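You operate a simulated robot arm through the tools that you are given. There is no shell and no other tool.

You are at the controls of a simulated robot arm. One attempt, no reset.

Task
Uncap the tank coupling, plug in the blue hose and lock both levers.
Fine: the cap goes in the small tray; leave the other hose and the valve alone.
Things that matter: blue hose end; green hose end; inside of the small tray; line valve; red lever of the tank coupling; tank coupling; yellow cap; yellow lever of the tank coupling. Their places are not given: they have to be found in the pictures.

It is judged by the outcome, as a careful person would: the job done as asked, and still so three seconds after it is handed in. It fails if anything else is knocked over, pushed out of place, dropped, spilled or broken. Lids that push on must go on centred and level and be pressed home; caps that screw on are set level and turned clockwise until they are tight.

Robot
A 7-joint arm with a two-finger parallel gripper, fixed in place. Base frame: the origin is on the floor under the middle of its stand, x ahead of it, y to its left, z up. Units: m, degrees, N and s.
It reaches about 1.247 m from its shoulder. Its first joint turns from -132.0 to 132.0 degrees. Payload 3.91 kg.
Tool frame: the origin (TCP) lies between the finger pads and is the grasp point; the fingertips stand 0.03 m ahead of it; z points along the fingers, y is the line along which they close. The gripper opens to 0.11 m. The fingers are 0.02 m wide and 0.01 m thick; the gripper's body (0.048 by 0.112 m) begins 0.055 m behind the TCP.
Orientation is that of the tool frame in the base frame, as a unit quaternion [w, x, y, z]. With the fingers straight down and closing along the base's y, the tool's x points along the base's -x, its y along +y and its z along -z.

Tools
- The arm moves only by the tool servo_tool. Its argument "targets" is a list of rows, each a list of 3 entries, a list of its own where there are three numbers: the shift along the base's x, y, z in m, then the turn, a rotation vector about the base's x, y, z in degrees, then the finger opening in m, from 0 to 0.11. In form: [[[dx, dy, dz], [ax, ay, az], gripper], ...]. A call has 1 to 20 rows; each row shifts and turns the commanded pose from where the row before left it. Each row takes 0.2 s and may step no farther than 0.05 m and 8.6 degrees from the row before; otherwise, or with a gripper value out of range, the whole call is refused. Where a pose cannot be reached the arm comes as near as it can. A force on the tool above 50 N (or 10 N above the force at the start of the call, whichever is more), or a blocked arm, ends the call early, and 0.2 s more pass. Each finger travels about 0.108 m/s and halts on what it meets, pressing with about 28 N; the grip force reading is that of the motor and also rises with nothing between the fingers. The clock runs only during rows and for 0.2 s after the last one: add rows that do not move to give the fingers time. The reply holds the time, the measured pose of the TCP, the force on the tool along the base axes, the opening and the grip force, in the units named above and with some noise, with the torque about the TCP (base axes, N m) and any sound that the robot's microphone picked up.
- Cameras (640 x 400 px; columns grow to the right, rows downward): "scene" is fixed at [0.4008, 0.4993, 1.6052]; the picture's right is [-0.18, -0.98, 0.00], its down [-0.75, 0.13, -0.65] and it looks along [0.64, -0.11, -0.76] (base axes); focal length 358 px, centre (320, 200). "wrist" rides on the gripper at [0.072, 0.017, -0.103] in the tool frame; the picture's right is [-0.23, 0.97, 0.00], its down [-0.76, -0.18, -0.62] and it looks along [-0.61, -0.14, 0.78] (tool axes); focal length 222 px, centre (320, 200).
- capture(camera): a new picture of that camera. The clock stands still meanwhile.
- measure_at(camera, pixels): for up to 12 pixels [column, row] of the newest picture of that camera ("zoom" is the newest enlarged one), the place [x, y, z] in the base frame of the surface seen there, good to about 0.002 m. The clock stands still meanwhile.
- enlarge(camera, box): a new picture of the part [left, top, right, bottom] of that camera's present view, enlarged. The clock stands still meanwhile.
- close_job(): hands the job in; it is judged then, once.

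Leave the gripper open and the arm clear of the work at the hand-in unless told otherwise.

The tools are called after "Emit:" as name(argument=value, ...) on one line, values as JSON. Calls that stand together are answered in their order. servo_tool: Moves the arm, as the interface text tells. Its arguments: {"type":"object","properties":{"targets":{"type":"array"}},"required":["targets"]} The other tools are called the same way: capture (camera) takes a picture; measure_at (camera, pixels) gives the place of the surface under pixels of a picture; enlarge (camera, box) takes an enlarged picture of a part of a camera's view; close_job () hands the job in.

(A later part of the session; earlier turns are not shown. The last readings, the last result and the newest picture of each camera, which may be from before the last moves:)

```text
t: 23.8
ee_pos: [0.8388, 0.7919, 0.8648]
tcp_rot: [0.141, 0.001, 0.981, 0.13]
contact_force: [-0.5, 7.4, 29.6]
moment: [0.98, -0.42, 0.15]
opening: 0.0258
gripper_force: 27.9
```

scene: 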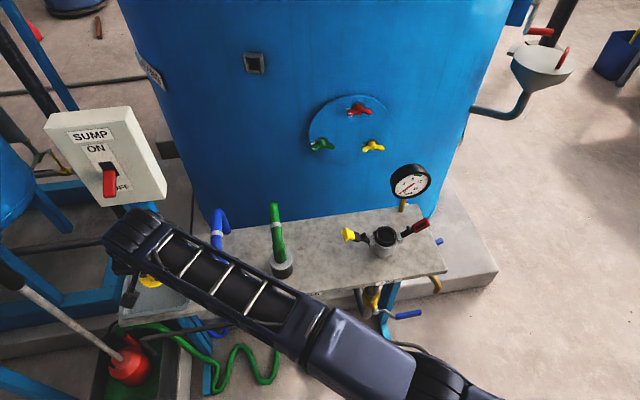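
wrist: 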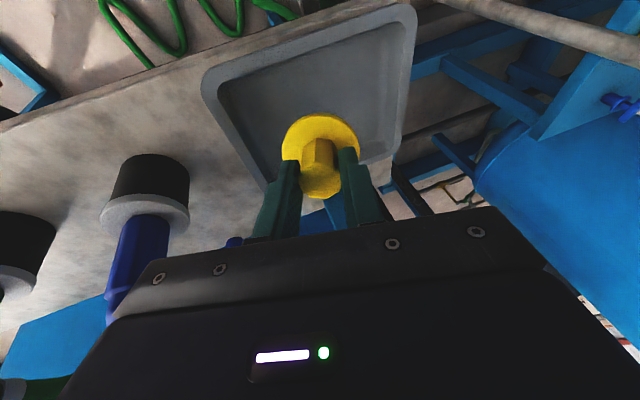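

Contact: 29.6 N upward, so the plug's lower edge is on the tray floor. I'll back off a few millimetres to relieve the force, then open gradually.

Emit:
servo_tool(targets=[[[0, 0, 0.003], [0, 0, 0], 0.02], [[0, 0, 0], [0, 0, 0], 0.02]])

```text
t: 24.4
ee_pos: [0.8396, 0.7907, 0.865]
tcp_rot: [0.14, 0.0, 0.982, 0.13]
contact_force: [0.7, 6.8, 24.4]
moment: [0.92, -0.42, 0.12]
opening: 0.0258
gripper_force: 28.0
```

Force is still 24 N, so I'll rise a bit more.

Emit:
servo_tool(targets=[[[0, 0, 0.003], [0, 0, 0], 0.02], [[0, 0, 0], [0, 0, 0], 0.02]])

```text
t: 25.0
ee_pos: [0.8388, 0.7909, 0.8663]
tcp_rot: [0.139, 0.0, 0.982, 0.129]
contact_force: [-0.8, 0.2, 6.4]
moment: [0.17, 0.03, 0.06]
opening: 0.0256
gripper_force: 27.8
```

Force is down to 6 N and the cap is lightly touching the floor. Opening the fingers gradually.

Emit:
servo_tool(targets=[[[0, 0, 0], [0, 0, 0], 0.03], [[0, 0, 0], [0, 0, 0], 0.035], [[0, 0, 0], [0, 0, 0], 0.045], [[0, 0, 0], [0, 0, 0], 0.055], [[0, 0, 0], [0, 0, 0], 0.06], [[0, 0, 0], [0, 0, 0], 0.06]])

Emit:
enlarge(camera="wrist", box=[190, 0, 430, 220])

Emit:
enlarge(camera="scene", box=[110, 230, 230, 330])

```text
t: 26.4
ee_pos: [0.8382, 0.7924, 0.8671]
tcp_rot: [0.139, 0.0, 0.982, 0.129]
contact_force: [-0.2, 0.5, 0.2]
moment: [-0.03, 0.01, -0.02]
opening: 0.0599
gripper_force: 0.1
```

```text
1.82 times, centred on (310, 110) of wrist
```

zoom: 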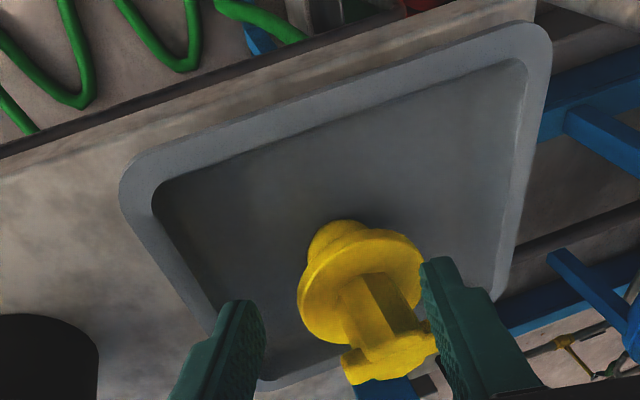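

```text
4.00 times, centred on (170, 280) of scene
```

zoom: 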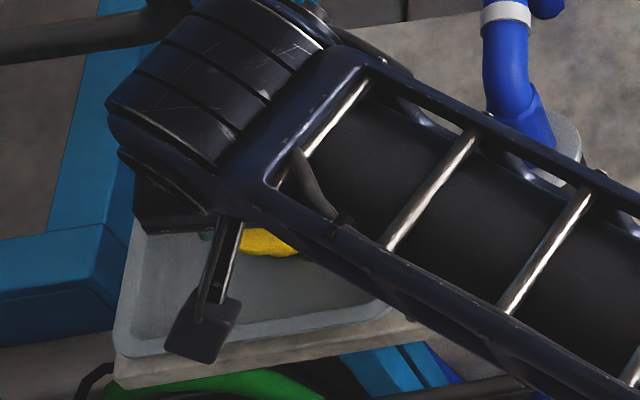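

The cap was released and has tipped over inside the tray, leaning away from the gripper. I'll open slightly more, back out along the finger direction, and check how it lies.

Emit:
servo_tool(targets=[[[0, 0, 0], [0, 0, 0], 0.08], [[0, 0, 0], [0, 0, 0], 0.08], [[-0.004, -0.004, 0.014], [0, 0, 0], 0.08], [[-0.008, -0.0075, 0.028], [0, 0, 0], 0.08], [[-0.008, -0.0075, 0.028], [0, 0, 0], 0.08], [[-0.008, -0.0075, 0.028], [0, 0, 0], 0.08], [[0, 0, 0], [0, 0, 0], 0.08]])

Emit:
capture(camera="wrist")

Emit:
enlarge(camera="wrist", box=[200, 20, 420, 200])

```text
t: 28.0
ee_pos: [0.8303, 0.7907, 0.9666]
tcp_rot: [0.139, 0.0, 0.982, 0.129]
contact_force: [-0.7, 0.1, 0.1]
moment: [-0.03, 0.0, 0.01]
opening: 0.0799
gripper_force: 0.0
out of reach, approached as far as the arm can: row 3, 4, 5, 6
```

```text
taken
```

wrist: 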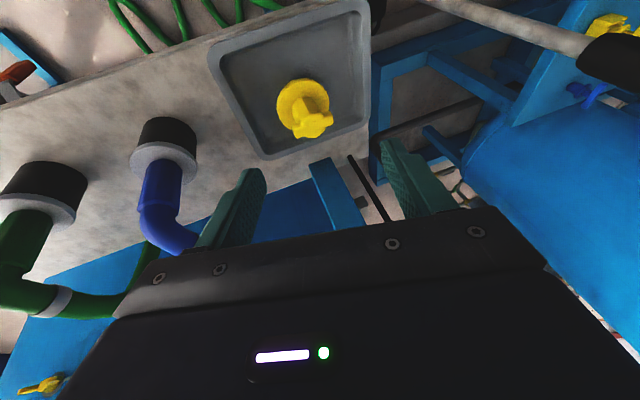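

```text
2.22 times, centred on (310, 110) of wrist
```

zoom: 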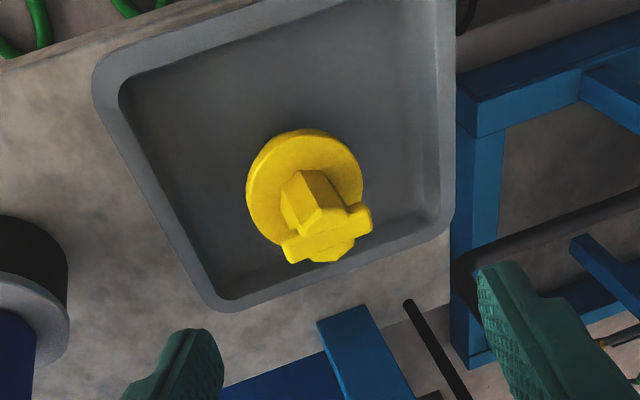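

The cap sits inside the tray, clear of the rim. Next is the blue hose. I'll pull the arm back toward the robot, remove the radial tilt, and tilt the fingers 30° forward about y. The hose elbow leaves toward +x, so that tilt keeps the palm clear of it, keeps the reach comfortable, and gives the wrist camera a front view of the plug.

Emit:
servo_tool(targets=[[[-0.025, -0.02, 0.01], [0, 0, 0], 0.08], [[-0.025, -0.03, 0.01], [0, 0, 0], 0.08], [[-0.02, -0.03, 0.01], [-3.75, 4.02, 0], 0.08], [[-0.02, -0.03, 0.01], [-3.75, 4.02, 0], 0.08], [[0, -0.02, 0], [-3.75, 4.02, 0], 0.08], [[0, 0, 0], [-3.75, 4.02, 0], 0.08], [[0, 0, 0], [0, -7.5, 0], 0.08], [[0, 0, 0], [0, -7.5, 0], 0.08], [[0, 0, 0], [0, -7.5, 0], 0.08], [[0, 0, 0], [0, -7.5, 0], 0.08], [[0, 0, 0], [0, 0, 0], 0.08]])

Emit:
capture(camera="wrist")

Emit:
capture(camera="scene")

```text
t: 30.4
ee_pos: [0.8243, 0.771, 1.0234]
tcp_rot: [0.259, 0.0, 0.966, -0.001]
contact_force: [-0.5, -0.4, -0.4]
moment: [0.01, -0.05, -0.03]
opening: 0.0803
gripper_force: 0.1
out of reach, approached as far as the arm can: row 1, 2, 3, 4, 6, 7, 8, 9, 10
```

```text
taken
```

wrist: 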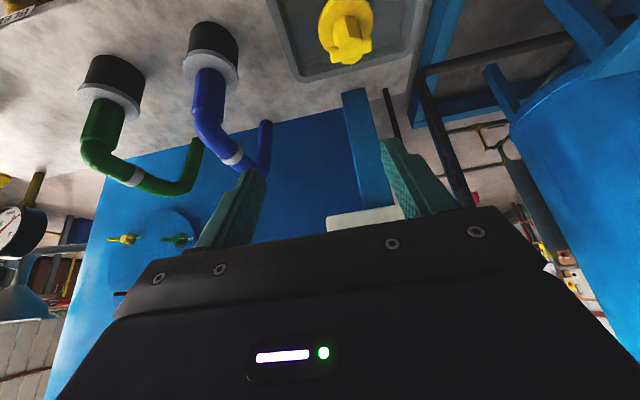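

```text
taken
```

scene: 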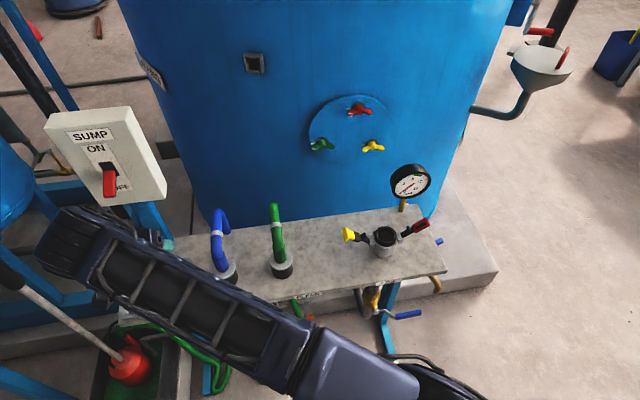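

The cap in the tray still looks fine in the picture (345,30). But the arm barely moved inward; it seems stuck near full stretch. I'll test a small, purely inward move to see how it responds.

Emit:
servo_tool(targets=[[[-0.02, -0.02, 0], [0, 0, 0], 0.08], [[0, 0, 0], [0, 0, 0], 0.08]])

```text
t: 31.0
ee_pos: [0.8182, 0.7734, 1.0268]
tcp_rot: [0.259, 0.0, 0.966, -0.001]
contact_force: [0.0, 0.1, 1.1]
moment: [-0.01, 0.01, 0.02]
opening: 0.0798
gripper_force: 0.1
out of reach, approached as far as the arm can: row 1
```

It moved inward only about 6 mm. I'll repeat several inward steps to see whether the elbow starts to bend.

Emit:
servo_tool(targets=[[[-0.02, -0.02, 0], [0, 0, 0], 0.08], [[-0.02, -0.02, 0], [0, 0, 0], 0.08], [[-0.02, -0.02, 0], [0, 0, 0], 0.08], [[0, 0, 0], [0, 0, 0], 0.08]])

```text
t: 32.0
ee_pos: [0.8039, 0.7816, 1.0413]
tcp_rot: [0.259, 0.0, 0.966, -0.001]
contact_force: [0.0, -0.1, -0.1]
moment: [0.01, 0.0, -0.01]
opening: 0.0799
gripper_force: 0.0
out of reach, approached as far as the arm can: row 1, 2, 3
```

It slides along the full-reach sphere instead of bending. Earlier, downward moves were followed exactly, while upward and inward ones were not, so combining inward with downward should let the elbow fold. There is plenty of clear height above the tray and cap.

Emit:
servo_tool(targets=[[[-0.015, -0.015, -0.03], [0, 0, 0], 0.08], [[-0.015, -0.015, -0.03], [0, 0, 0], 0.08], [[0, 0, 0], [0, 0, 0], 0.08]])

```text
t: 32.8
ee_pos: [0.7986, 0.7928, 0.9857]
tcp_rot: [0.259, 0.0, 0.966, -0.001]
contact_force: [0.2, 0.7, 0.0]
moment: [0.02, 0.01, 0.01]
opening: 0.0801
gripper_force: 0.1
out of reach, approached as far as the arm can: row 1, 2
```

Still sliding at constant radius. I'll look at the arm's posture again to understand what limits it.

Emit:
capture(camera="scene")

Emit:
measure_at(camera="scene", pixels=[[100, 230], [200, 280], [300, 330], [360, 360], [420, 385], [440, 395], [60, 240], [380, 350], [250, 300]])

Emit:
capture(camera="wrist")

```text
taken
```

scene: 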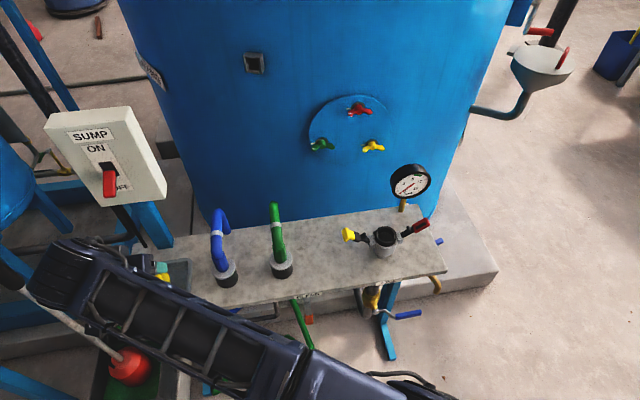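

```text
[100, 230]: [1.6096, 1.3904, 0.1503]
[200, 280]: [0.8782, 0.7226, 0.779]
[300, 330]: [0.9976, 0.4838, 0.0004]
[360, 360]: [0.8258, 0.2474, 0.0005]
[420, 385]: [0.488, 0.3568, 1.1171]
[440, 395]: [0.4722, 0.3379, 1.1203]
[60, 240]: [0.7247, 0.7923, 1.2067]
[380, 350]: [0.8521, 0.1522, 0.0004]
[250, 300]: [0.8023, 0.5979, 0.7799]
```

```text
taken
```

wrist: 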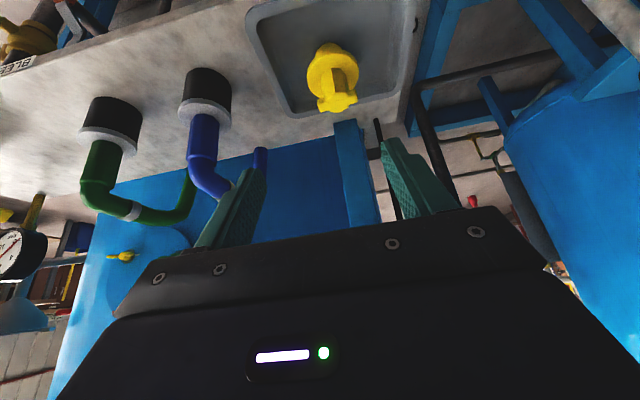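

I'll measure more forearm points and the mop handle, so as not to swing into it.

Emit:
measure_at(camera="scene", pixels=[[70, 265], [130, 290], [190, 320], [250, 350], [310, 375], [350, 385], [380, 395], [10, 275], [30, 290], [60, 312], [40, 270], [155, 270]])

```text
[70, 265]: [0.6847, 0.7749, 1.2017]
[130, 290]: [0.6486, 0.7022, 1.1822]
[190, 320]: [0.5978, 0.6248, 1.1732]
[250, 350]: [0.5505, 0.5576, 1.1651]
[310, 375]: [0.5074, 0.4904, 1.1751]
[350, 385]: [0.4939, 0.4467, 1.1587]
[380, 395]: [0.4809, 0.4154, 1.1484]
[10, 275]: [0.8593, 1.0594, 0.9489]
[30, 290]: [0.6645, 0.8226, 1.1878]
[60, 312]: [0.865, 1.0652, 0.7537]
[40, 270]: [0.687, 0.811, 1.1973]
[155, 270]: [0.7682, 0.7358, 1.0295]
```

The mop handle is at y≈1.06, clear for now. The arm isn't straight, so a wrist joint may be at its limit: the tool still faces 0° azimuth while the forearm points at about 60°. I'll test by yawing the tool toward the forearm direction (+z).

Emit:
servo_tool(targets=[[[0, 0, 0], [0, 0, 8], 0.08], [[0, 0, 0], [0, 0, 8], 0.08], [[0, 0, 0], [0, 0, 8], 0.08], [[0, 0, 0], [0, 0, 0], 0.08]])

```text
t: 33.8
ee_pos: [0.8167, 0.8175, 0.9895]
tcp_rot: [0.253, -0.201, 0.945, 0.054]
contact_force: [0.0, 0.5, -0.1]
moment: [-0.02, 0.01, -0.02]
opening: 0.0801
gripper_force: 0.1
out of reach, approached as far as the arm can: row 1, 2, 3
```

Yaw was followed, with a small outward drift. I'll try a small inward step with this yaw.

Emit:
servo_tool(targets=[[[-0.02, -0.02, 0], [0, 0, 0], 0.08], [[-0.02, -0.02, 0], [0, 0, 0], 0.08], [[0, 0, 0], [0, 0, 0], 0.08]])

```text
t: 34.6
ee_pos: [0.8076, 0.8223, 0.9959]
tcp_rot: [0.253, -0.201, 0.945, 0.054]
contact_force: [-0.6, 0.2, -0.4]
moment: [-0.01, 0.06, 0.04]
opening: 0.08
gripper_force: 0.0
out of reach, approached as far as the arm can: row 1, 2
```

Still projected. I'll probe another direction: a clockwise sideways move (+x, −y).

Emit:
servo_tool(targets=[[[0.01, -0.03, 0], [0, 0, 0], 0.08], [[0.01, -0.03, 0], [0, 0, 0], 0.08], [[0, 0, 0], [0, 0, 0], 0.08]])

```text
t: 35.4
ee_pos: [0.8498, 0.7915, 1.0016]
tcp_rot: [0.253, -0.201, 0.945, 0.053]
contact_force: [0.5, 0.7, -0.2]
moment: [0.02, -0.01, -0.02]
opening: 0.0802
gripper_force: 0.0
out of reach, approached as far as the arm can: row 1, 2
```

The radius stays constant again. I'll return the tool to vertical by rotating about the wrist, so the arm itself needn't move. That was the posture in which it last moved freely.

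Emit:
servo_tool(targets=[[[-0.023, -0.01, -0.007], [-3.05, 6.85, 0], 0.08], [[-0.023, -0.01, -0.007], [-3.05, 6.85, 0], 0.08], [[-0.023, -0.01, -0.007], [-3.05, 6.85, 0], 0.08], [[-0.023, -0.01, -0.007], [-3.05, 6.85, 0], 0.08], [[0, 0, 0], [0, 0, 0], 0.08]])

Emit:
capture(camera="scene")

```text
t: 36.6
ee_pos: [0.7557, 0.7504, 0.9725]
tcp_rot: [0.001, -0.208, 0.978, 0.001]
contact_force: [0.9, 1.0, 0.2]
moment: [0.0, 0.04, 0.06]
opening: 0.0799
gripper_force: 0.1
```

```text
taken
```

scene: 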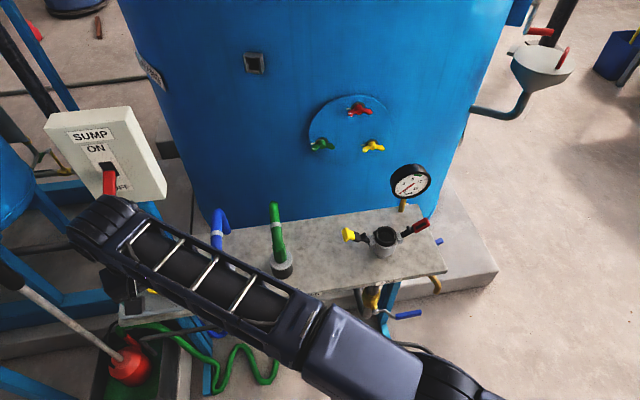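

All rows were reached, and the tool is vertical at (0.756, 0.750, 0.973). Now an inward and upward test.

Emit:
servo_tool(targets=[[[-0.01, -0.02, 0.01], [0, 0, 0], 0.08], [[-0.01, -0.02, 0.01], [0, 0, 0], 0.08], [[0, 0, 0], [0, 0, 0], 0.08]])

```text
t: 37.4
ee_pos: [0.7588, 0.7446, 0.9972]
tcp_rot: [0.0, -0.207, 0.978, -0.001]
contact_force: [-0.4, -0.3, 0.5]
moment: [-0.01, 0.0, 0.05]
opening: 0.0799
gripper_force: 0.1
out of reach, approached as far as the arm can: row 1, 2
```

Still locked radially. I'll measure the arm links again to determine where the elbow is.

Emit:
measure_at(camera="scene", pixels=[[105, 225], [160, 250], [220, 285], [290, 320], [340, 340], [390, 365], [430, 385], [460, 385], [480, 395], [455, 365], [420, 350]])

Emit:
enlarge(camera="scene", box=[60, 180, 500, 400])

```text
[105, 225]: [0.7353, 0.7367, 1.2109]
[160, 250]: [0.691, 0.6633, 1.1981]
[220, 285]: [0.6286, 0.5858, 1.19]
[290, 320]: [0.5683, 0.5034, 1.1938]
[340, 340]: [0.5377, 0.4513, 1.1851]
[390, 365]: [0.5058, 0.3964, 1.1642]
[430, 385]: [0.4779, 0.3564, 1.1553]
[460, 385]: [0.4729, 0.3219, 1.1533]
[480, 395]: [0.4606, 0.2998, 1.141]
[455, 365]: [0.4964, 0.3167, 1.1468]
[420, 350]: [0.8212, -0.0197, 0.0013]
```

```text
1.45 times, centred on (280, 290) of scene
```

zoom: 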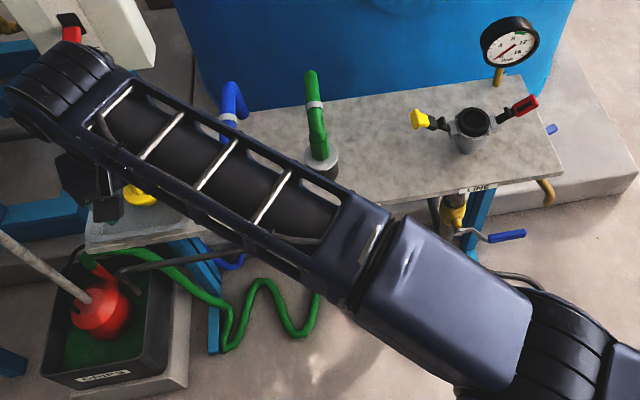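

I'll test a small outward step, to see whether the lock holds both ways.

Emit:
servo_tool(targets=[[[0.01, 0.01, 0], [0, 0, 0], 0.08], [[0.01, 0.01, 0], [0, 0, 0], 0.08], [[0, 0, 0], [0, 0, 0], 0.08]])

```text
t: 38.2
ee_pos: [0.763, 0.7448, 0.9949]
tcp_rot: [-0.001, -0.208, 0.978, 0.001]
contact_force: [-1.0, 0.2, -0.3]
moment: [-0.04, 0.01, 0.01]
opening: 0.0801
gripper_force: 0.1
out of reach, approached as far as the arm can: row 1, 2
```

Both inward and outward are locked, so the elbow is at its dead point. Tilting the fingers back toward the robot while moving inward should make the elbow flex, so I'll combine both.

Emit:
servo_tool(targets=[[[-0.03, -0.03, 0], [-5.6, 5.6, 0], 0.08], [[-0.03, -0.03, 0], [-5.6, 5.6, 0], 0.08], [[-0.02, -0.02, 0], [0, 0, 0], 0.08], [[-0.02, -0.02, 0], [0, 0, 0], 0.08], [[0, 0, 0], [0, 0, 0], 0.08]])

```text
t: 39.4
ee_pos: [0.7129, 0.709, 1.005]
tcp_rot: [-0.115, -0.206, 0.969, -0.075]
contact_force: [1.2, 0.0, 0.5]
moment: [0.02, 0.04, 0.02]
opening: 0.0801
gripper_force: 0.1
out of reach, approached as far as the arm can: row 1, 2, 3, 4
```

Only the wrist rotation came through. I'll push along the exact inward line for several rows in a row; it's clear space behind, and each row is small.

Emit:
servo_tool(targets=[[[-0.025, -0.025, -0.004], [0, 0, 0], 0.08], [[-0.025, -0.025, -0.004], [0, 0, 0], 0.08], [[-0.025, -0.025, -0.004], [0, 0, 0], 0.08], [[-0.025, -0.025, -0.004], [0, 0, 0], 0.08], [[-0.025, -0.025, -0.004], [0, 0, 0], 0.08], [[-0.025, -0.025, -0.004], [0, 0, 0], 0.08], [[0, 0, 0], [0, 0, 0], 0.08]])

```text
t: 41.0
ee_pos: [0.6859, 0.7284, 1.0033]
tcp_rot: [-0.116, -0.206, 0.969, -0.074]
contact_force: [0.8, -0.2, -0.1]
moment: [0.02, 0.0, 0.0]
opening: 0.0802
gripper_force: 0.0
out of reach, approached as far as the arm can: row 1, 2, 3, 4, 5, 6
```

The slide direction shows the motion along the forearm is what's locked, as if the base joint weren't turning. I'll look at the elbow now, and test a small counter-clockwise sideways step, which is clear of the mop at y≈1.06.

Emit:
servo_tool(targets=[[[-0.012, 0.012, 0], [0, 0, 0], 0.08], [[0, 0, 0], [0, 0, 0], 0.08]])

Emit:
capture(camera="scene")

Emit:
measure_at(camera="scene", pixels=[[350, 385], [400, 390], [430, 385], [440, 395], [330, 395], [450, 390], [410, 375], [60, 240], [90, 260]])

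```text
t: 41.6
ee_pos: [0.6733, 0.7413, 1.004]
tcp_rot: [-0.115, -0.206, 0.969, -0.075]
contact_force: [0.1, -0.4, 0.5]
moment: [-0.03, 0.0, -0.01]
opening: 0.08
gripper_force: 0.1
```

```text
taken
```

scene: 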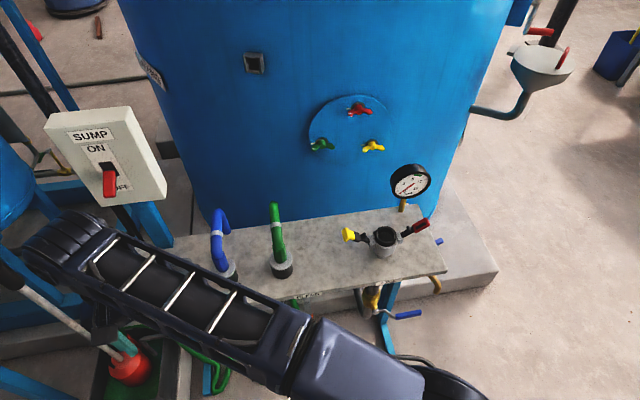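

```text
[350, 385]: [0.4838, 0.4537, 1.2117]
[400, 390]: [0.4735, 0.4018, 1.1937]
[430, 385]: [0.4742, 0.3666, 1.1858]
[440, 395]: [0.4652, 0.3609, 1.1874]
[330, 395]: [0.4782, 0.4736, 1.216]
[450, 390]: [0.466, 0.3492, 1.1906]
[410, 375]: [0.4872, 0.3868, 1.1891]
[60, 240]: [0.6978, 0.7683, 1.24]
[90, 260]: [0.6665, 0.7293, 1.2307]
```

Counter-clockwise works exactly. Next test: straight back in −x, which mixes counter-clockwise and inward.

Emit:
servo_tool(targets=[[[-0.02, 0, 0], [0, 0, 0], 0.08], [[-0.02, 0, 0], [0, 0, 0], 0.08], [[0, 0, 0], [0, 0, 0], 0.08]])

```text
t: 42.4
ee_pos: [0.6322, 0.7406, 1.0043]
tcp_rot: [-0.115, -0.206, 0.969, -0.074]
contact_force: [-0.4, 0.1, 0.0]
moment: [0.02, 0.0, 0.01]
opening: 0.0799
gripper_force: 0.1
```

That worked: the arm is freed and has moved inward. I'll continue inward and up, then swing toward −y in front of the bench.

Emit:
servo_tool(targets=[[[-0.02, -0.02, 0.01], [0, 0, 0], 0.08], [[-0.02, -0.02, 0.01], [0, 0, 0], 0.08], [[-0.01, -0.03, 0.01], [0, 0, 0], 0.08], [[0, -0.03, 0.01], [0, 0, 0], 0.08], [[0, -0.03, 0.01], [0, 0, 0], 0.08], [[0, 0, 0], [0, 0, 0], 0.08]])

```text
t: 43.8
ee_pos: [0.5826, 0.6102, 1.0559]
tcp_rot: [-0.116, -0.207, 0.969, -0.075]
contact_force: [-0.4, 0.3, -1.0]
moment: [0.05, -0.03, 0.01]
opening: 0.0799
gripper_force: 0.0
```

The arm is free again. Now I'll bring the tool back to yaw 0 and tilt the fingers 30° forward about y, then look at the blue hose end from the front.

Emit:
servo_tool(targets=[[[0, 0, 0], [5.6, -5.6, 0], 0.08], [[0, 0, 0], [5.6, -5.6, 0], 0.08], [[0, 0, 0], [0, 0, -8], 0.08], [[0, 0, 0], [0, 0, -8], 0.08], [[0, 0, 0], [0, 0, -8], 0.08], [[0, 0, 0], [0, -7.5, 0], 0.08], [[0, 0, 0], [0, -7.5, 0], 0.08], [[0.02, 0.01, 0], [0, -7.5, 0], 0.08], [[0.02, 0.01, 0], [0, -7.5, 0], 0.08], [[0.03, 0.01, -0.01], [0, 0, 0], 0.08], [[0.03, 0.008, -0.01], [0, 0, 0], 0.08], [[0, 0, 0], [0, 0, 0], 0.08]])

Emit:
capture(camera="wrist")

Emit:
capture(camera="scene")

```text
t: 46.4
ee_pos: [0.6824, 0.6481, 1.0347]
tcp_rot: [0.259, 0.0, 0.966, 0.0]
contact_force: [0.7, 0.5, 0.4]
moment: [-0.04, 0.0, -0.03]
opening: 0.0802
gripper_force: 0.0
```

```text
taken
```

wrist: 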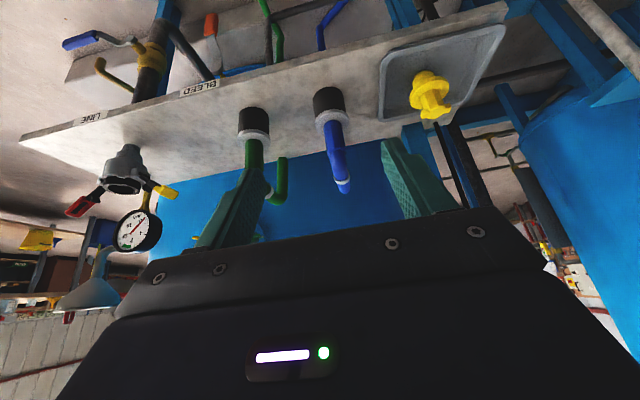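

```text
taken
```

scene: 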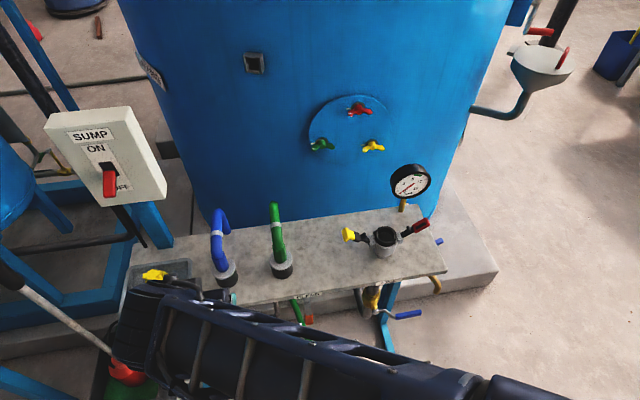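

The pose was reached with no trouble. I'll enlarge the blue hose end and the cap in the tray.

Emit:
enlarge(camera="wrist", box=[280, 70, 392, 200])

Emit:
measure_at(camera="zoom", pixels=[[270, 80], [275, 120], [285, 145], [230, 150], [335, 140], [300, 190], [320, 260], [350, 330], [340, 370], [270, 190], [345, 190]])

Emit:
enlarge(camera="wrist", box=[370, 20, 510, 150])

Emit:
measure_at(camera="zoom", pixels=[[270, 240], [300, 290], [280, 340], [250, 210], [180, 200], [400, 180], [200, 350]])

```text
3.08 times, centred on (336, 135) of wrist
```

zoom: 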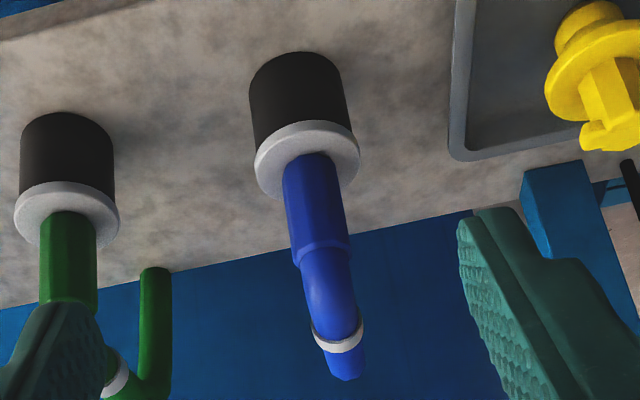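

```text
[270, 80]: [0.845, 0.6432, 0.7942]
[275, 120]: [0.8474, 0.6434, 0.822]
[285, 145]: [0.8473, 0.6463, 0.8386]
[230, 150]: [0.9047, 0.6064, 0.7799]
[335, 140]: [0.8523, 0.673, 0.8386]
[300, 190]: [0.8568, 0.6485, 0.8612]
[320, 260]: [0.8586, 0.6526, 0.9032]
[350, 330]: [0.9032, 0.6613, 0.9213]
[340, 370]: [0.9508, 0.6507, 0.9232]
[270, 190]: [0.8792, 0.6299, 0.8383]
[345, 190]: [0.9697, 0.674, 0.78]
```

```text
3.08 times, centred on (440, 85) of wrist
```

zoom: 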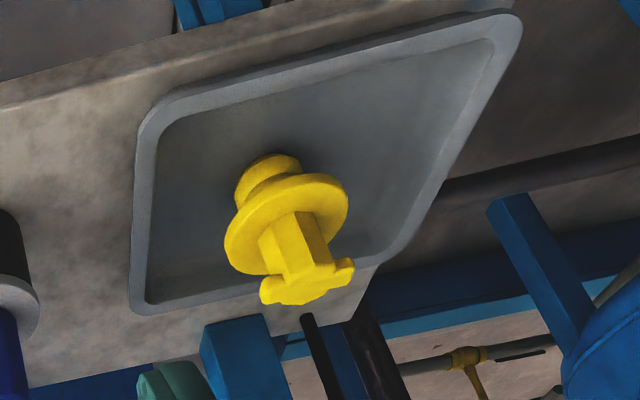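

```text
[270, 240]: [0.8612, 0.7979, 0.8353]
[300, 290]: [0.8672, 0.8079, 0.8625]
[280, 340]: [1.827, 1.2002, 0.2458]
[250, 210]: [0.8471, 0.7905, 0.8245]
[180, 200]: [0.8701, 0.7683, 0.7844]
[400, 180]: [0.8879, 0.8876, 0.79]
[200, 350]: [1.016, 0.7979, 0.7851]
```

The cap stands upright in the tray on its plug at about (0.872, 0.80), well inside the rim. Now I'll measure the blue hose collar, flange and cup edges at higher zoom to find the hose axis.

Emit:
enlarge(camera="wrist", box=[308, 80, 356, 200])

Emit:
enlarge(camera="wrist", box=[300, 80, 364, 120])

```text
3.33 times, centred on (332, 140) of wrist
```

zoom: 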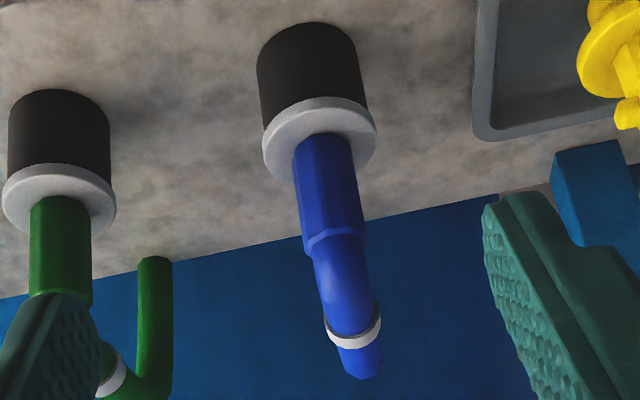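

```text
10.00 times, centred on (332, 100) of wrist
```

zoom: 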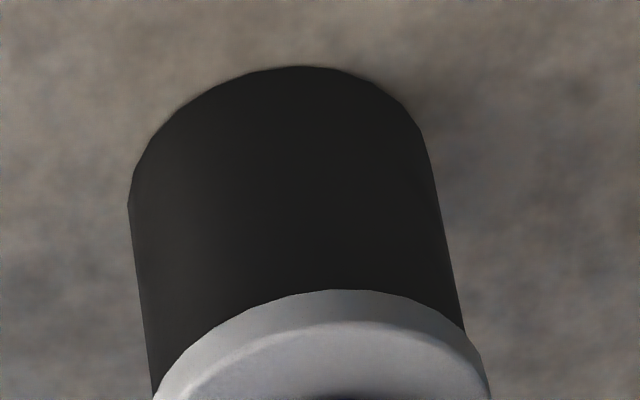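

The cup edges are clear at 10x zoom: left about (140,250), right about (440,240). Measuring there and on the flange rim.

Emit:
measure_at(camera="zoom", pixels=[[142, 250], [440, 240], [290, 245], [145, 290], [448, 275], [300, 280], [170, 392], [482, 380], [330, 298], [330, 330], [135, 200], [425, 160]])

Emit:
enlarge(camera="wrist", box=[300, 108, 364, 148])

Emit:
measure_at(camera="zoom", pixels=[[215, 250], [395, 230], [305, 240], [225, 330], [405, 310], [315, 320], [115, 180], [455, 130], [120, 230], [450, 200]])

```text
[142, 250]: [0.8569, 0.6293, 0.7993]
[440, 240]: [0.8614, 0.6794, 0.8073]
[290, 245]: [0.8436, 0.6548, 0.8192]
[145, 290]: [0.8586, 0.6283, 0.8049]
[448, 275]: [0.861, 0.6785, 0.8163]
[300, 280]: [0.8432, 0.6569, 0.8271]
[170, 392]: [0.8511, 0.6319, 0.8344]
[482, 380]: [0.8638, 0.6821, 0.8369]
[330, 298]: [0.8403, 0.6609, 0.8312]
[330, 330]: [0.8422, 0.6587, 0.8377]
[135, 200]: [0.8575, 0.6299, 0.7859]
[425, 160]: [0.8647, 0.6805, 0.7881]
```

```text
10.00 times, centred on (332, 128) of wrist
```

zoom: 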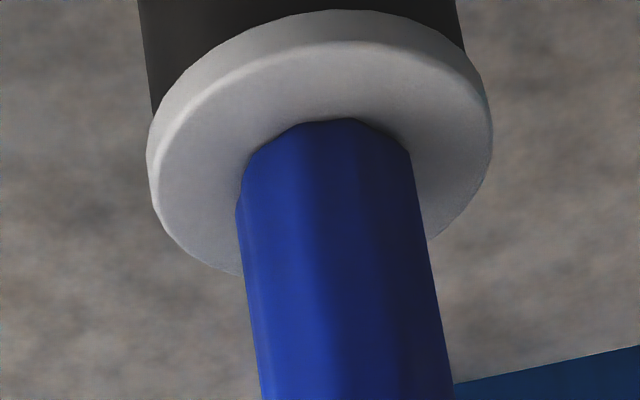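

```text
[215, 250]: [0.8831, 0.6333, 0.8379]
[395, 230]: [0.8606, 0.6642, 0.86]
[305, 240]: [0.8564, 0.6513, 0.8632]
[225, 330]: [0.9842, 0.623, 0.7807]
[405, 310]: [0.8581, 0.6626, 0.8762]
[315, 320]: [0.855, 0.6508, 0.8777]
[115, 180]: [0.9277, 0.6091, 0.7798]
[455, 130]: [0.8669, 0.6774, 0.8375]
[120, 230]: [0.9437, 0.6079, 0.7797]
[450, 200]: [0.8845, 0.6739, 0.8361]
```

The hose axis comes out at about (0.871, 0.655): cup edges at y 0.629 and 0.679, front at x 0.843. I'll move to a pre-grasp point 0.12 m back along the finger direction, with the fingers straddling the axis.

Emit:
servo_tool(targets=[[[0.03, 0.002, -0.014], [0, 0, 0], 0.08], [[0.03, 0.002, -0.014], [0, 0, 0], 0.08], [[0.03, 0.002, -0.014], [0, 0, 0], 0.08], [[0.03, 0.001, -0.014], [0, 0, 0], 0.08], [[0, 0, 0], [0, 0, 0], 0.08]])

Emit:
capture(camera="wrist")

```text
t: 47.6
ee_pos: [0.8039, 0.655, 0.9804]
tcp_rot: [0.259, 0.0, 0.966, 0.0]
contact_force: [0.0, 0.3, 0.6]
moment: [0.02, 0.0, 0.01]
opening: 0.0799
gripper_force: 0.1
```

```text
taken
```

wrist: 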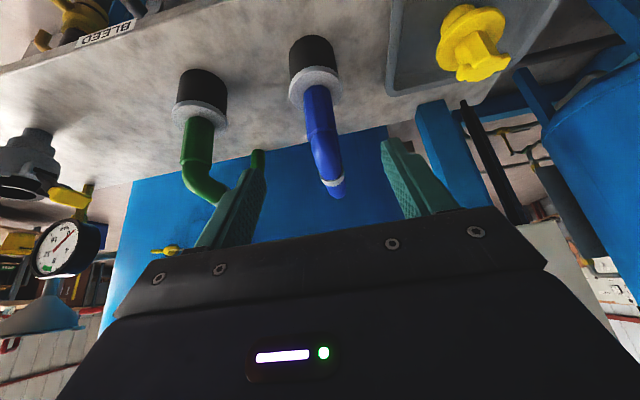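

Lined up. I'll advance half way along the finger direction and check the view.

Emit:
servo_tool(targets=[[[0.0125, 0, -0.022], [0, 0, 0], 0.08], [[0.0125, 0, -0.022], [0, 0, 0], 0.08], [[0.0125, 0, -0.022], [0, 0, 0], 0.08], [[0, 0, 0], [0, 0, 0], 0.08]])

Emit:
capture(camera="wrist")

Emit:
enlarge(camera="scene", box=[150, 190, 310, 300])

```text
t: 48.6
ee_pos: [0.8403, 0.6563, 0.9124]
tcp_rot: [0.258, 0.0, 0.966, 0.0]
contact_force: [-0.3, -0.2, -0.6]
moment: [0.02, -0.01, 0.03]
opening: 0.0802
gripper_force: 0.0
```

```text
taken
```

wrist: 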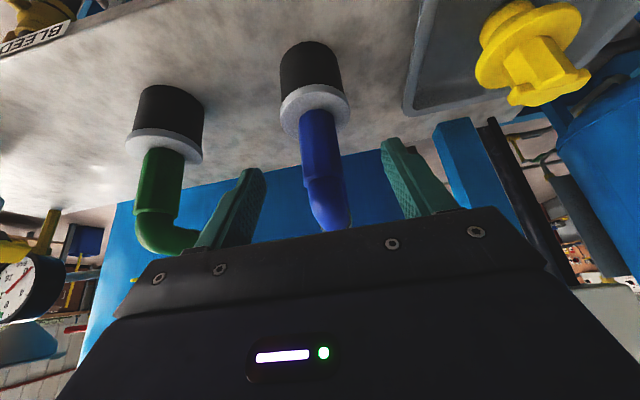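

```text
3.64 times, centred on (230, 245) of scene
```

zoom: 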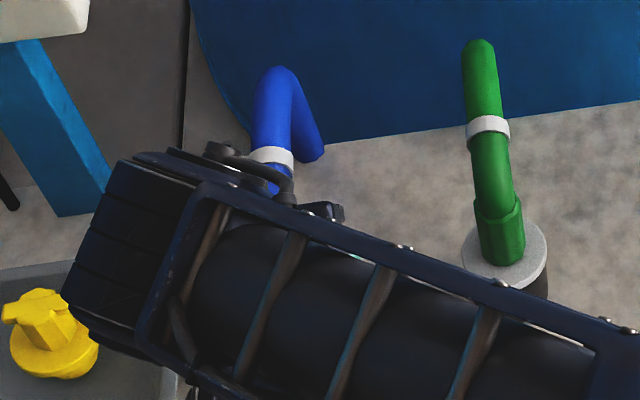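

The hose collar is centred between the open fingers. Advancing the rest of the way to the collar just above the flange.

Emit:
servo_tool(targets=[[[0.01, 0, -0.0175], [0, 0, 0], 0.08], [[0.008, 0, -0.012], [0, 0, 0], 0.08], [[0.0055, 0, -0.0085], [0, 0, 0], 0.08], [[0, 0, 0], [0, 0, 0], 0.08]])

Emit:
capture(camera="wrist")

Emit:
enlarge(camera="wrist", box=[230, 30, 430, 240])

```text
t: 49.6
ee_pos: [0.863, 0.6558, 0.8738]
tcp_rot: [0.259, 0.0, 0.966, -0.001]
contact_force: [0.0, -0.2, 0.1]
moment: [-0.01, 0.0, 0.03]
opening: 0.0799
gripper_force: 0.0
```

```text
taken
```

wrist: 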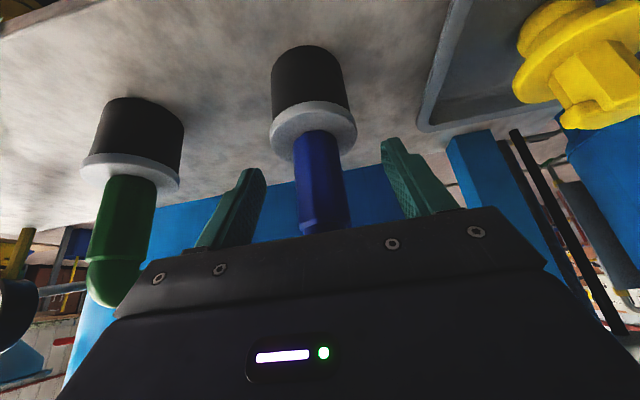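

```text
1.90 times, centred on (330, 135) of wrist
```

zoom: 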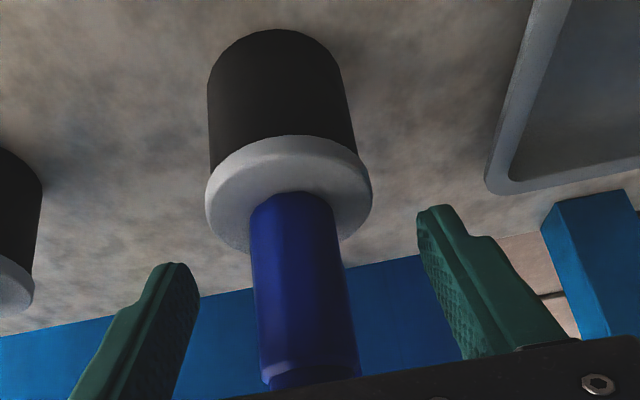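

The fingers straddle the collar just above the flange. I'll close part way and check the centring before gripping.

Emit:
servo_tool(targets=[[[0, 0, 0], [0, 0, 0], 0.06], [[0, 0, 0], [0, 0, 0], 0.046], [[0, 0, 0], [0, 0, 0], 0.046]])

Emit:
enlarge(camera="wrist", box=[230, 60, 430, 240])

```text
t: 50.4
ee_pos: [0.8637, 0.655, 0.8752]
tcp_rot: [0.258, 0.0, 0.966, 0.0]
contact_force: [0.3, -0.2, 0.5]
moment: [0.05, 0.02, 0.0]
opening: 0.0459
gripper_force: 0.0
```

```text
2.22 times, centred on (330, 150) of wrist
```

zoom: 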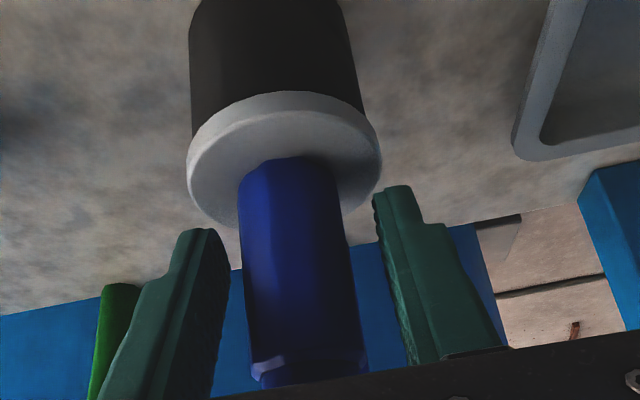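

The gap on the left is slightly smaller than on the right, so the hose sits about 2–3 mm toward −y. I'll shift 2 mm and close gently.

Emit:
servo_tool(targets=[[[0, -0.002, 0], [0, 0, 0], 0.046], [[0, 0, 0], [0, 0, 0], 0.036], [[0, 0, 0], [0, 0, 0], 0.03], [[0, 0, 0], [0, 0, 0], 0.02], [[0, 0, 0], [0, 0, 0], 0.02], [[0, 0, 0], [0, 0, 0], 0.02]])

Emit:
enlarge(camera="wrist", box=[230, 60, 430, 240])

```text
t: 51.8
ee_pos: [0.8635, 0.6529, 0.8748]
tcp_rot: [0.259, 0.0, 0.966, 0.0]
contact_force: [-0.1, 2.0, 2.7]
moment: [-0.03, -0.07, 0.07]
opening: 0.0284
gripper_force: 27.7
```

```text
2.22 times, centred on (330, 150) of wrist
```

zoom: 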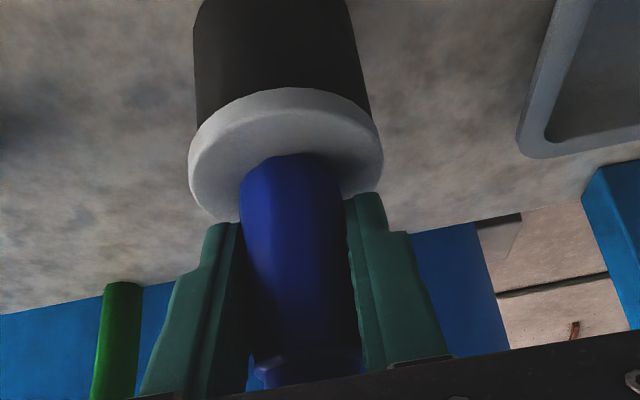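

The collar is gripped at 0.0284 with little side force. Lifting straight up in small steps.

Emit:
servo_tool(targets=[[[0, 0, 0.005], [0, 0, 0], 0.02], [[0, 0, 0.008], [0, 0, 0], 0.02], [[0, 0, 0.01], [0, 0, 0], 0.02], [[0, 0, 0.012], [0, 0, 0], 0.02], [[0, 0, 0], [0, 0, 0], 0.02]])

Emit:
enlarge(camera="wrist", box=[230, 20, 430, 240])

Emit:
capture(camera="scene")

```text
t: 53.0
ee_pos: [0.8635, 0.6533, 0.9088]
tcp_rot: [0.258, 0.001, 0.966, -0.001]
contact_force: [-0.3, 0.9, -3.1]
moment: [-0.04, 0.05, -0.03]
opening: 0.0283
gripper_force: 27.6
```

```text
1.82 times, centred on (330, 130) of wrist
```

zoom: 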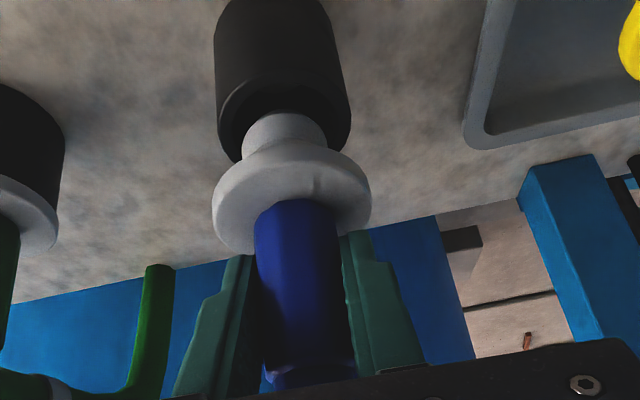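

```text
taken
```

scene: 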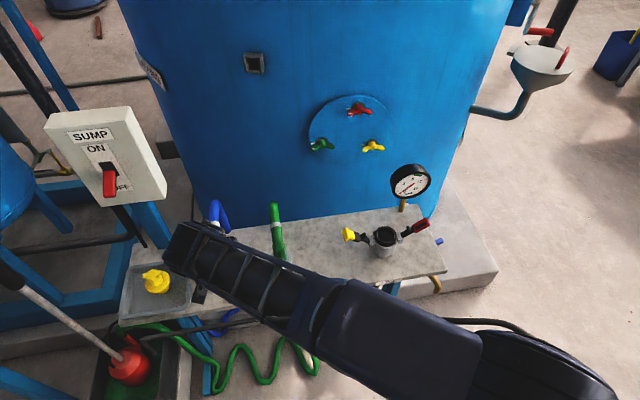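

The pale adapter is sliding out of its parking cup with only about 3 N of weight. Continuing to lift and watching for hose tension.

Emit:
servo_tool(targets=[[[0, 0, 0.015], [0, 0, 0], 0.02], [[0, 0, 0.02], [0, 0, 0], 0.02], [[0, 0, 0.02], [0, 0, 0], 0.02], [[0, 0, 0.02], [0, 0, 0], 0.02], [[0, 0, 0], [0, 0, 0], 0.02]])

Emit:
capture(camera="scene")

Emit:
capture(camera="wrist")

```text
t: 54.2
ee_pos: [0.8638, 0.6533, 0.9847]
tcp_rot: [0.259, 0.0, 0.966, 0.0]
contact_force: [0.5, -0.3, -3.1]
moment: [0.01, 0.02, 0.0]
opening: 0.0281
gripper_force: 27.6
```

```text
taken
```

scene: 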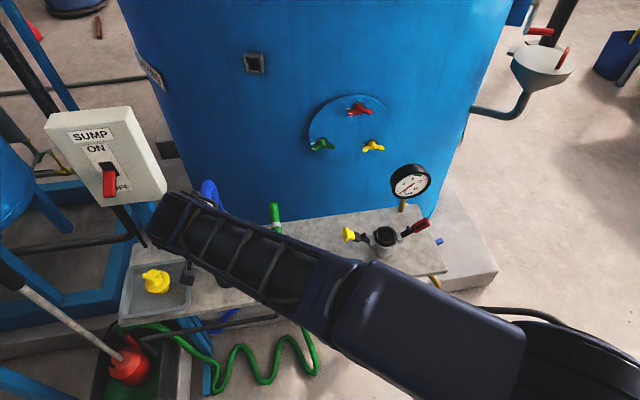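

```text
taken
```

wrist: 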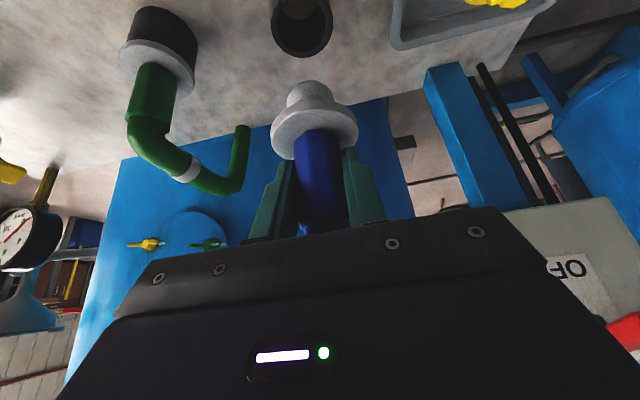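

The hose end is completely out of its cup and the force is steady at −3 N, so there's no tension. I'll raise to z≈1.075 to pass over the green hose, then go sideways toward the coupling.

Emit:
servo_tool(targets=[[[0, 0, 0.022], [0, 0, 0], 0.02], [[0, 0, 0.023], [0, 0, 0], 0.02], [[0, 0, 0.023], [0, 0, 0], 0.02], [[0, 0, 0.022], [0, 0, 0], 0.02], [[0, -0.02, 0], [0, 0, 0], 0.02], [[0, -0.03, 0], [0, 0, 0], 0.02], [[0, -0.03, 0], [0, 0, 0], 0.02], [[0, 0, 0], [0, 0, 0], 0.02]])

Emit:
capture(camera="scene")

Emit:
capture(camera="wrist")

```text
t: 56.0
ee_pos: [0.8627, 0.574, 1.0752]
tcp_rot: [0.259, -0.001, 0.966, 0.001]
contact_force: [-0.1, -0.4, -2.9]
moment: [0.01, 0.03, 0.02]
opening: 0.0283
gripper_force: 28.4
```

```text
taken
```

scene: 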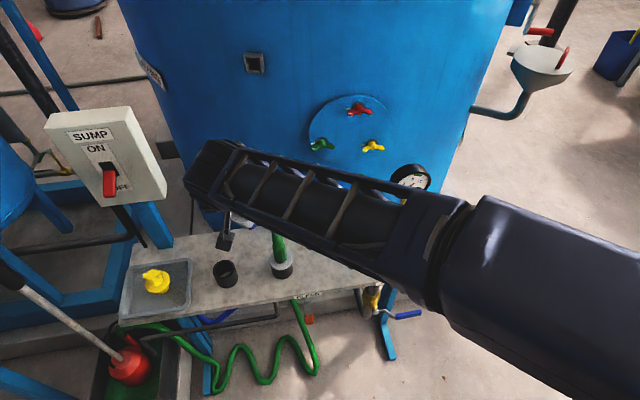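

```text
taken
```

wrist: 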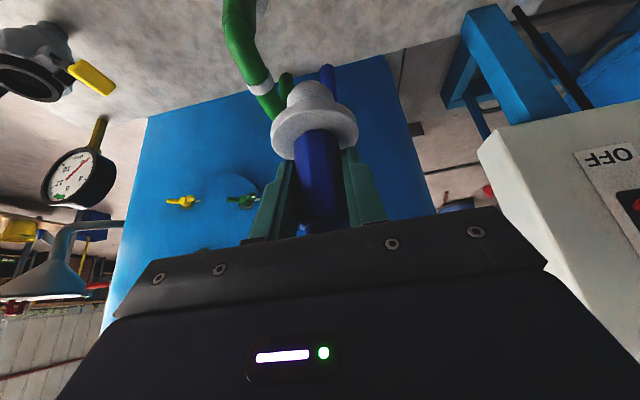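

Clear so far, and the force is unchanged. Continuing sideways over the green hose.

Emit:
servo_tool(targets=[[[0, -0.035, 0], [0, 0, 0], 0.02], [[0, -0.035, 0], [0, 0, 0], 0.02], [[0, -0.035, 0], [0, 0, 0], 0.02], [[0, -0.035, 0], [0, 0, 0], 0.02], [[0, 0, 0], [0, 0, 0], 0.02]])

Emit:
capture(camera="scene")

Emit:
capture(camera="wrist")

```text
t: 57.2
ee_pos: [0.8638, 0.4338, 1.0754]
tcp_rot: [0.259, 0.0, 0.966, 0.0]
contact_force: [-0.3, 0.6, -2.5]
moment: [0.02, 0.01, -0.02]
opening: 0.0284
gripper_force: 28.4
```

```text
taken
```

scene: 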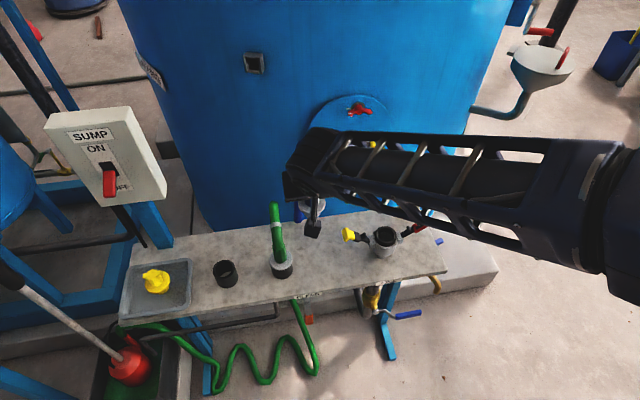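

```text
taken
```

wrist: 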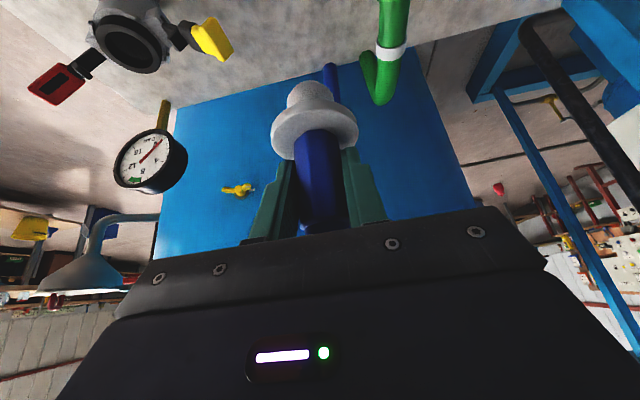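

The green hose was passed without contact. Moving on until the hose end is above the coupling.

Emit:
servo_tool(targets=[[[0, -0.037, 0], [0, 0, 0], 0.02], [[0, -0.037, 0], [0, 0, 0], 0.02], [[0, -0.037, 0], [0, 0, 0], 0.02], [[0, -0.037, 0], [0, 0, 0], 0.02], [[-0.002, -0.036, 0], [0, 0, 0], 0.02], [[0, 0, 0], [0, 0, 0], 0.02]])

Emit:
capture(camera="wrist")

Emit:
enlarge(camera="wrist", box=[220, 10, 420, 230])

Emit:
capture(camera="scene")

```text
t: 58.6
ee_pos: [0.8619, 0.2493, 1.0755]
tcp_rot: [0.258, 0.0, 0.966, 0.001]
contact_force: [1.0, 0.4, -3.4]
moment: [0.0, 0.04, -0.01]
opening: 0.0285
gripper_force: 27.5
```

```text
taken
```

wrist: 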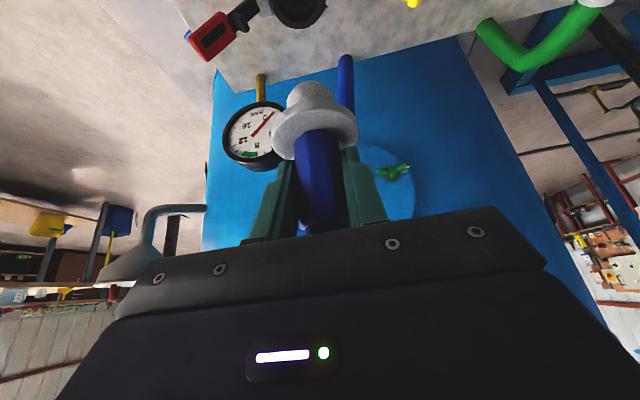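

```text
1.82 times, centred on (320, 120) of wrist
```

zoom: 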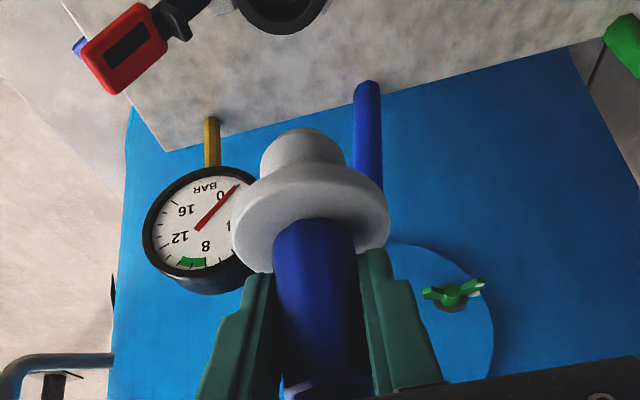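

```text
taken
```

scene: 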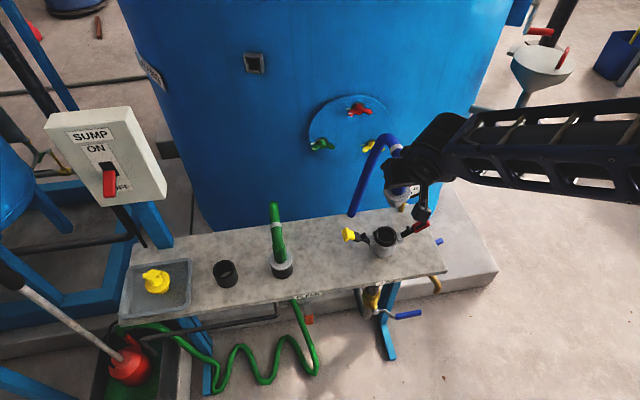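

The adapter is above the coupling, and the scene camera still sees the coupling. I'll measure the adapter in the wrist zoom and the coupling mouth in a scene zoom.

Emit:
measure_at(camera="zoom", pixels=[[266, 165], [342, 165], [305, 165], [305, 150], [237, 240], [386, 230], [310, 180], [310, 200], [280, 290], [350, 290], [315, 290], [272, 150]])

Emit:
enlarge(camera="scene", box=[366, 220, 406, 260])

```text
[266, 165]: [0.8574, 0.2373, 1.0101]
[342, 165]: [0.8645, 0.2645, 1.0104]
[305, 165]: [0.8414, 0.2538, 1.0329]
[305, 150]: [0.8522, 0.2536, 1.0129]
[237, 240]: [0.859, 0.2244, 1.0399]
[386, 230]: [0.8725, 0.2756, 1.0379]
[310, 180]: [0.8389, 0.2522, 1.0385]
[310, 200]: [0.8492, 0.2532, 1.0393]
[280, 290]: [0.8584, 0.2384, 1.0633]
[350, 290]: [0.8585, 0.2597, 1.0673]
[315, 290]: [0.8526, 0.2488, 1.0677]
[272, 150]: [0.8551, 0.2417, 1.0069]
```

```text
10.00 times, centred on (386, 240) of scene
```

zoom: 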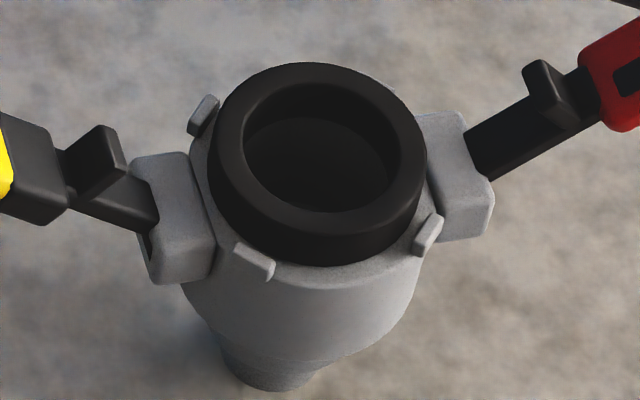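

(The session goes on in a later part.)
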